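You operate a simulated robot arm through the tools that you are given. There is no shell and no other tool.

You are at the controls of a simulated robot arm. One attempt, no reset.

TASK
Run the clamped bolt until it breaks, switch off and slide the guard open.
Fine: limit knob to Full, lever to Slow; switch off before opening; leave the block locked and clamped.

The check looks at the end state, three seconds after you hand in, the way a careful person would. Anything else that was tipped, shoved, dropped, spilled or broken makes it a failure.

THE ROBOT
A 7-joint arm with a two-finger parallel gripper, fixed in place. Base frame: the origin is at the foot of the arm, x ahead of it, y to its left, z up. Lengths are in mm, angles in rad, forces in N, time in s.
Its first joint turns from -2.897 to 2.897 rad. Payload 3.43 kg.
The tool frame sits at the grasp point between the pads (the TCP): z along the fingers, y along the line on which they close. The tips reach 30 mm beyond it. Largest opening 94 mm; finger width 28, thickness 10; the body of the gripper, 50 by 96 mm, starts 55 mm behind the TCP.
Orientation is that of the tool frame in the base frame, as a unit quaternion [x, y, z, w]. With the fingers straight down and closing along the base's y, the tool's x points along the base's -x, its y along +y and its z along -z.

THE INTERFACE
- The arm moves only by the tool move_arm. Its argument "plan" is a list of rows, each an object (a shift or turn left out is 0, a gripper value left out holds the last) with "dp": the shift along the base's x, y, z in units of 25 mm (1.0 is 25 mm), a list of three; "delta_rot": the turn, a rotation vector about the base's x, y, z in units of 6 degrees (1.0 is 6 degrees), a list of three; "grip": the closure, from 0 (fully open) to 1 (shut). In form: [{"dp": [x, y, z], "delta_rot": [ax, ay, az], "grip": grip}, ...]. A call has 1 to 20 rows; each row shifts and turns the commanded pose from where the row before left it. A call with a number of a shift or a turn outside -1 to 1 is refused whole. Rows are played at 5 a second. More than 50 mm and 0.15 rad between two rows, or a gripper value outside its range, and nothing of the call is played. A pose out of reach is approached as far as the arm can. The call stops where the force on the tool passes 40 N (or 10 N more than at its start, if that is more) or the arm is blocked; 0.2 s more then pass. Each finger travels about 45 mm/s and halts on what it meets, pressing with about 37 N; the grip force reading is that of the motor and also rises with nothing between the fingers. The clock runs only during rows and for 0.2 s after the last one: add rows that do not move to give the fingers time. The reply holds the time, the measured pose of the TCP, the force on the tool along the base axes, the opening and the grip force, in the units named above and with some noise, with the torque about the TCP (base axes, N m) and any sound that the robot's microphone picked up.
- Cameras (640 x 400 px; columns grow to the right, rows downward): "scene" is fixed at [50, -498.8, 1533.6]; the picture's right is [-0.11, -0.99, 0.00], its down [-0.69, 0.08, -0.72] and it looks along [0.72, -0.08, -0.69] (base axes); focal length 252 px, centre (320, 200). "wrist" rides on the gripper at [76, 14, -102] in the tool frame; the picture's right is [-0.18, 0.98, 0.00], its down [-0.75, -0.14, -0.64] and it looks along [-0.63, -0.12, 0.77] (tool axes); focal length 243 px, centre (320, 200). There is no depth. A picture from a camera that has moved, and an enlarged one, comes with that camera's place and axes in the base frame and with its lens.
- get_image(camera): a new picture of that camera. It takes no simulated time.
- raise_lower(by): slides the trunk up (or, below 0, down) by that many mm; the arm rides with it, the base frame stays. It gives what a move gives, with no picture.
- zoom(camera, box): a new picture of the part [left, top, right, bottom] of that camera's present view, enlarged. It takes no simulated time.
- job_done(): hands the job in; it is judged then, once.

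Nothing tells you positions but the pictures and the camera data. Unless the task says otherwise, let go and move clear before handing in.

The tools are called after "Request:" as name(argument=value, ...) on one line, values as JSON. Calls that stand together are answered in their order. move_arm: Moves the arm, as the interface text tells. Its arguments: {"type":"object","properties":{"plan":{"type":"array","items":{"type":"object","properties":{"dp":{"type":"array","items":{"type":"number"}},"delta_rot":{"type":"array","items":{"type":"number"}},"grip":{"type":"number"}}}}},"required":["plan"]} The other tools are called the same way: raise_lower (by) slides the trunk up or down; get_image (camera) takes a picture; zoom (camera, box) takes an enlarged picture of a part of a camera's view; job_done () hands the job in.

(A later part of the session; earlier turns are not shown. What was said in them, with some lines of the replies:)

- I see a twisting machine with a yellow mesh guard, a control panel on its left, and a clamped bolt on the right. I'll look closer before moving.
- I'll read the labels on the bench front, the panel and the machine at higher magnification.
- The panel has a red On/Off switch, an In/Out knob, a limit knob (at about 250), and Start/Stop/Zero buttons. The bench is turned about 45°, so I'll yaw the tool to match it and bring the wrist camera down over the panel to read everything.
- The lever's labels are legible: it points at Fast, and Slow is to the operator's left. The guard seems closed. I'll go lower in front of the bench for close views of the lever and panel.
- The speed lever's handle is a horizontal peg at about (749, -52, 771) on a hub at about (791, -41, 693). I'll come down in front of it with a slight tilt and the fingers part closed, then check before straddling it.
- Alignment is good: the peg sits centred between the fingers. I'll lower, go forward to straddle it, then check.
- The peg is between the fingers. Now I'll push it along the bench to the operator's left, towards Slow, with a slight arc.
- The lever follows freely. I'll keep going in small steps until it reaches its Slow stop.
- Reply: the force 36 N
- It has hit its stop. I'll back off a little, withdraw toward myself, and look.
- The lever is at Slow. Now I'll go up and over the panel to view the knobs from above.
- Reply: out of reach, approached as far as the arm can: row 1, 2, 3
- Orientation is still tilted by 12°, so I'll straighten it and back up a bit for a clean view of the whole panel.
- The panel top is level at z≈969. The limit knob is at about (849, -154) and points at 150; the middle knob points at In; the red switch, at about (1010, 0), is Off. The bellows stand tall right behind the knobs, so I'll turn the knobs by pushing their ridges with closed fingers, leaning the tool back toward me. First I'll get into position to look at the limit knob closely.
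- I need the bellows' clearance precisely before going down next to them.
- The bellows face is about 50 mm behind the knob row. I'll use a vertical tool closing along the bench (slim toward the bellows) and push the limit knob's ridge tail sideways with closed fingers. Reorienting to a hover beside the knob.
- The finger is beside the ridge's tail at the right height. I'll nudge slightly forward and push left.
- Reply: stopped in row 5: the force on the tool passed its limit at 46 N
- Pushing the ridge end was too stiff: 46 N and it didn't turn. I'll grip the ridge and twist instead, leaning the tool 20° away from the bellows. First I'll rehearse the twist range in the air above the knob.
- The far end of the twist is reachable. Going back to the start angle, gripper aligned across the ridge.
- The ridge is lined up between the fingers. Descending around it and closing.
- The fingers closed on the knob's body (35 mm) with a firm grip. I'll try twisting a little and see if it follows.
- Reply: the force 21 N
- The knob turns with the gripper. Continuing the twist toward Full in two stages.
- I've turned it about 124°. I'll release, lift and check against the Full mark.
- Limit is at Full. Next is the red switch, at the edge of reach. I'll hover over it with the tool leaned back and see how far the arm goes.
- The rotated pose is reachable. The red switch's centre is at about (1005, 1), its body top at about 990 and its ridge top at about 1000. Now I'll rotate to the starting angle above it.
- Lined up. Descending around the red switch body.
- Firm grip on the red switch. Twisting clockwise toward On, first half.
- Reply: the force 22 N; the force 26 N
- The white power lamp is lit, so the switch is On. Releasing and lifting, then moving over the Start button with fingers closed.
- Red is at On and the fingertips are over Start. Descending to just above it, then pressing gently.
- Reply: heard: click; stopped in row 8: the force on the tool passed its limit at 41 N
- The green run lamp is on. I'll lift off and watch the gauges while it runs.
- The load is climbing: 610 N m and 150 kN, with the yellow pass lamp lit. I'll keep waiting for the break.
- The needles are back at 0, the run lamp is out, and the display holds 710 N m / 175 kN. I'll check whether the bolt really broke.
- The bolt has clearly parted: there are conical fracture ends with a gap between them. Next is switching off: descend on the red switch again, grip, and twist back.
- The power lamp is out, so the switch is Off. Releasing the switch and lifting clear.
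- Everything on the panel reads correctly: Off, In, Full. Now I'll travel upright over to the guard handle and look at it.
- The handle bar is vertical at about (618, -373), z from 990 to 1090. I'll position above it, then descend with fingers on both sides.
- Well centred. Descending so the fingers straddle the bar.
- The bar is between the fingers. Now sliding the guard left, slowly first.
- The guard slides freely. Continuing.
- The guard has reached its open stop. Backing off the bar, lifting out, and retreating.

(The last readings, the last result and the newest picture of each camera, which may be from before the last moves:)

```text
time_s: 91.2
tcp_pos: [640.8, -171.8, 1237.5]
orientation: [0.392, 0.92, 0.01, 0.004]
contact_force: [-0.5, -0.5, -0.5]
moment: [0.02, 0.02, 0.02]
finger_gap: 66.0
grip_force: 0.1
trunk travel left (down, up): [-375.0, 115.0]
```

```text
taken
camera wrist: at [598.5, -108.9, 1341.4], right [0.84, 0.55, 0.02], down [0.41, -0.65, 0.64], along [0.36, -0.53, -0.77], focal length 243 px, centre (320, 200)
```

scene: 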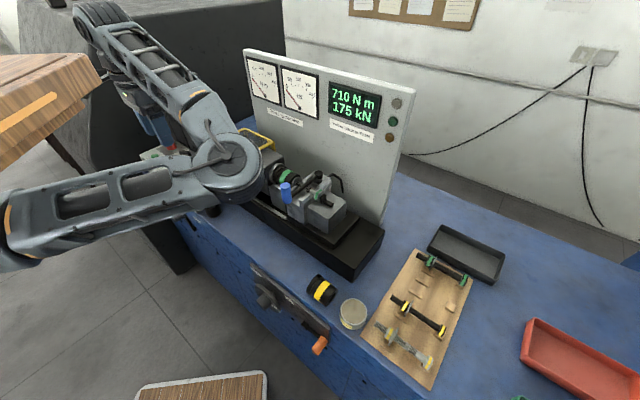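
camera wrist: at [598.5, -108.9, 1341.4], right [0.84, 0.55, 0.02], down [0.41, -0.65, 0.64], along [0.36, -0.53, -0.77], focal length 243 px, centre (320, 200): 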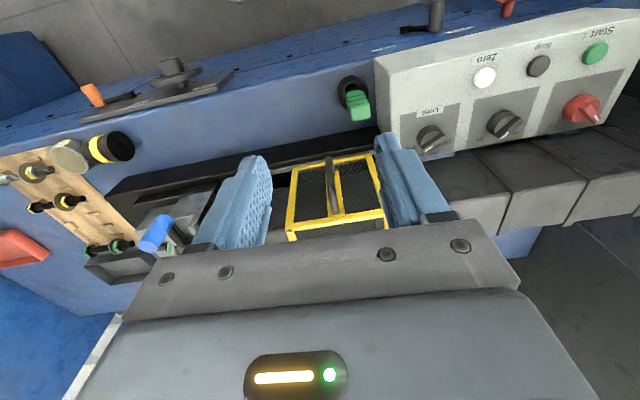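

Guard open. I'll move the arm clear, toward the original area, and verify everything.

Request:
zoom(camera="wrist", box=[370, 0, 640, 170])

Request:
move_arm(plan=[{"dp": [-0.3, 1, 0.6]}, {"dp": [-0.3, 1, 0.6]}, {"dp": [-0.3, 1, 0.6]}, {"dp": [-0.3, 1, 0.6]}, {"dp": [0, 1, 0]}, {"dp": [0, 1, 0]}, {"dp": [0, 1, 0]}, {"dp": [0, 1, 0]}, {"dp": [0, 0, 0]}])

Request:
get_image(camera="scene")

Request:
get_image(camera="wrist")

```text
2.35 times, centred on (505, 85) of wrist
camera zoom: at [598.5, -108.9, 1341.4], right [0.84, 0.55, 0.02], down [0.41, -0.65, 0.64], along [0.36, -0.53, -0.77], focal length 571 px, centre (-115, 471)
```

zoom: 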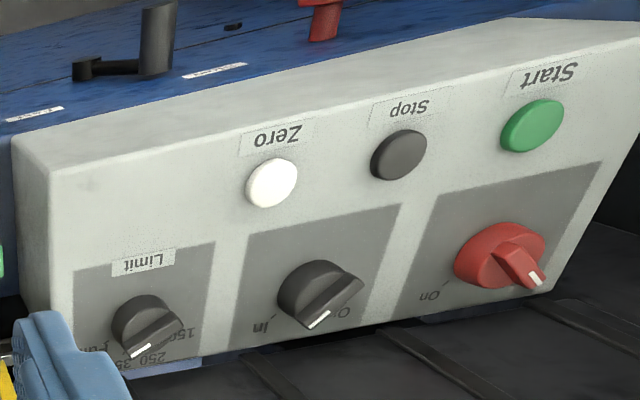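

```text
time_s: 93.2
tcp_pos: [611.3, 27.4, 1298.4]
orientation: [0.393, 0.92, 0.009, 0.004]
contact_force: [0.9, 0.3, -0.4]
moment: [-0.02, -0.03, 0.0]
finger_gap: 65.9
grip_force: 0.1
trunk travel left (down, up): [-375.0, 115.0]
```

```text
taken
```

scene: 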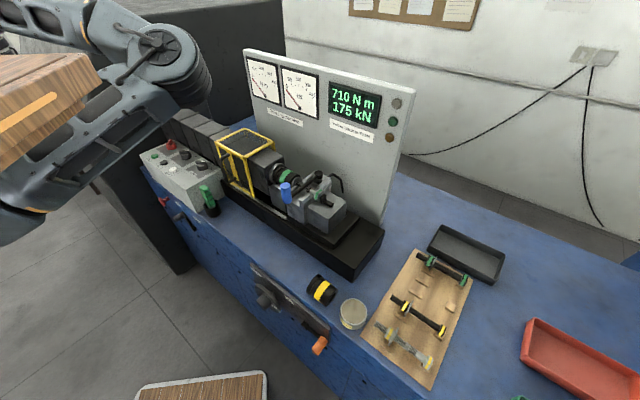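

```text
taken
camera wrist: at [568.2, 90.4, 1402.4], right [0.84, 0.55, 0.02], down [0.41, -0.65, 0.64], along [0.36, -0.53, -0.77], focal length 243 px, centre (320, 200)
```

wrist: 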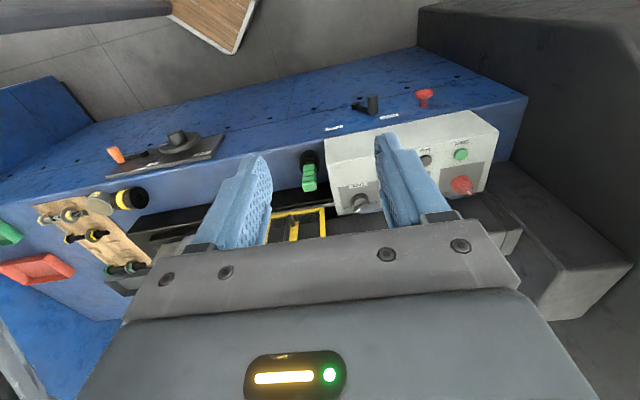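

Request:
zoom(camera="scene", box=[140, 125, 236, 225])

Request:
zoom(camera="scene", box=[210, 120, 354, 240])

Request:
zoom(camera="wrist", box=[310, 80, 470, 180])

Request:
zoom(camera="scene", box=[185, 150, 233, 180])

```text
4.00 times, centred on (188, 175) of scene
camera zoom: at [50.0, -498.8, 1533.6], right [-0.11, -0.99, 0.0], down [-0.69, 0.08, -0.72], along [0.72, -0.08, -0.69], focal length 1008 px, centre (848, 300)
```

zoom: 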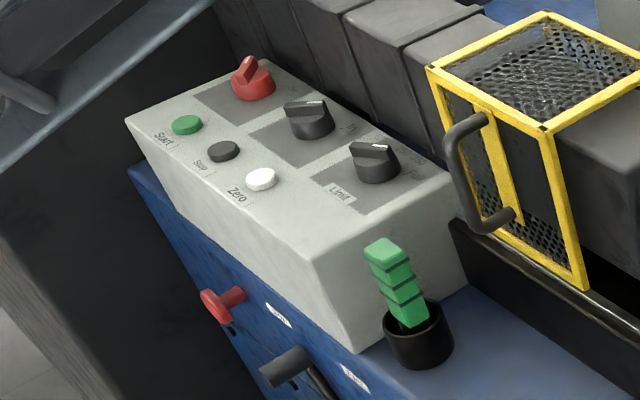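

```text
3.33 times, centred on (282, 180) of scene
camera zoom: at [50.0, -498.8, 1533.6], right [-0.11, -0.99, 0.0], down [-0.69, 0.08, -0.72], along [0.72, -0.08, -0.69], focal length 840 px, centre (447, 267)
```

zoom: 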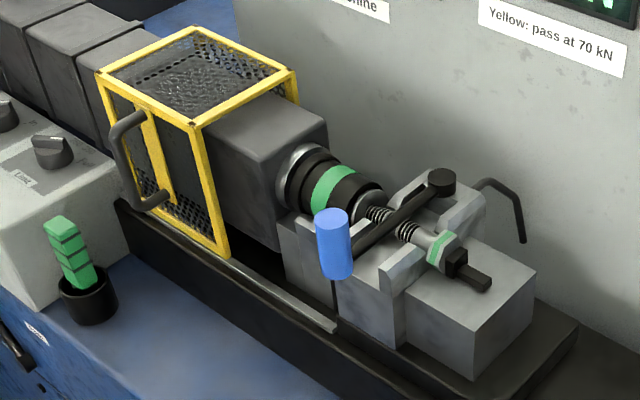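

```text
4.00 times, centred on (390, 130) of wrist
camera zoom: at [568.2, 90.4, 1402.4], right [0.84, 0.55, 0.02], down [0.41, -0.65, 0.64], along [0.36, -0.53, -0.77], focal length 970 px, centre (40, 480)
```

zoom: 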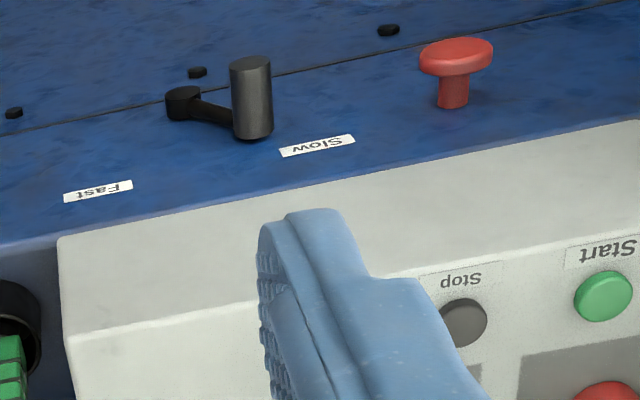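

```text
13.33 times, centred on (209, 165) of scene
camera zoom: at [50.0, -498.8, 1533.6], right [-0.11, -0.99, 0.0], down [-0.69, 0.08, -0.72], along [0.72, -0.08, -0.69], focal length 3358 px, centre (1800, 667)
```

zoom: 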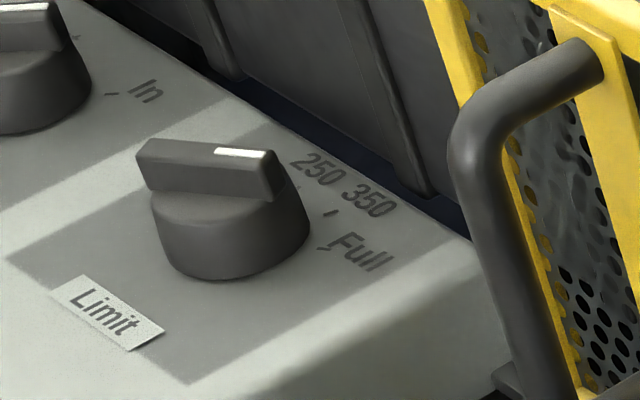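

The final state checks out:
- The bolt is in two pieces, and the display holds 710 N m / 175 kN.
- The limit knob is at Full and the lever is at Slow.
- The red switch is Off with its lamp out.
- The guard is fully open, and the block's clamp and lock were not touched.
- The arm is clear.

Handing in.

Request:
job_done()

```text
The job is handed in.
```

I ran the clamped bolt until it broke, switched the machine off and slid the guard open to its stop. The job is handed in.

- **Bolt:** it parted with conical fracture ends and a visible gap. The display holds 710 N m / 175 kN. The microphone picked up no sound at the break, so I judged it from the pictures, the needles falling to zero and the run lamp going out.
- **Settings:** the lever is at Slow. I turned the limit knob to Full before starting. By my measurement it points within a few degrees of the Full mark, and the machine ran well past the 350 setting.
- **Switch-off:** the red switch was turned Off and its lamp was out before I touched the guard.
- **Block:** the blue and orange handles and the handwheel at the block were not touched, so it should still be locked and clamped.

One early try at the limit knob pushed against it sideways and stopped at 46 N without turning it. I then gripped and twisted it instead. I saw nothing tipped, dropped or damaged apart from the bolt itself, and the arm was let go and clear of the bench at hand-in.
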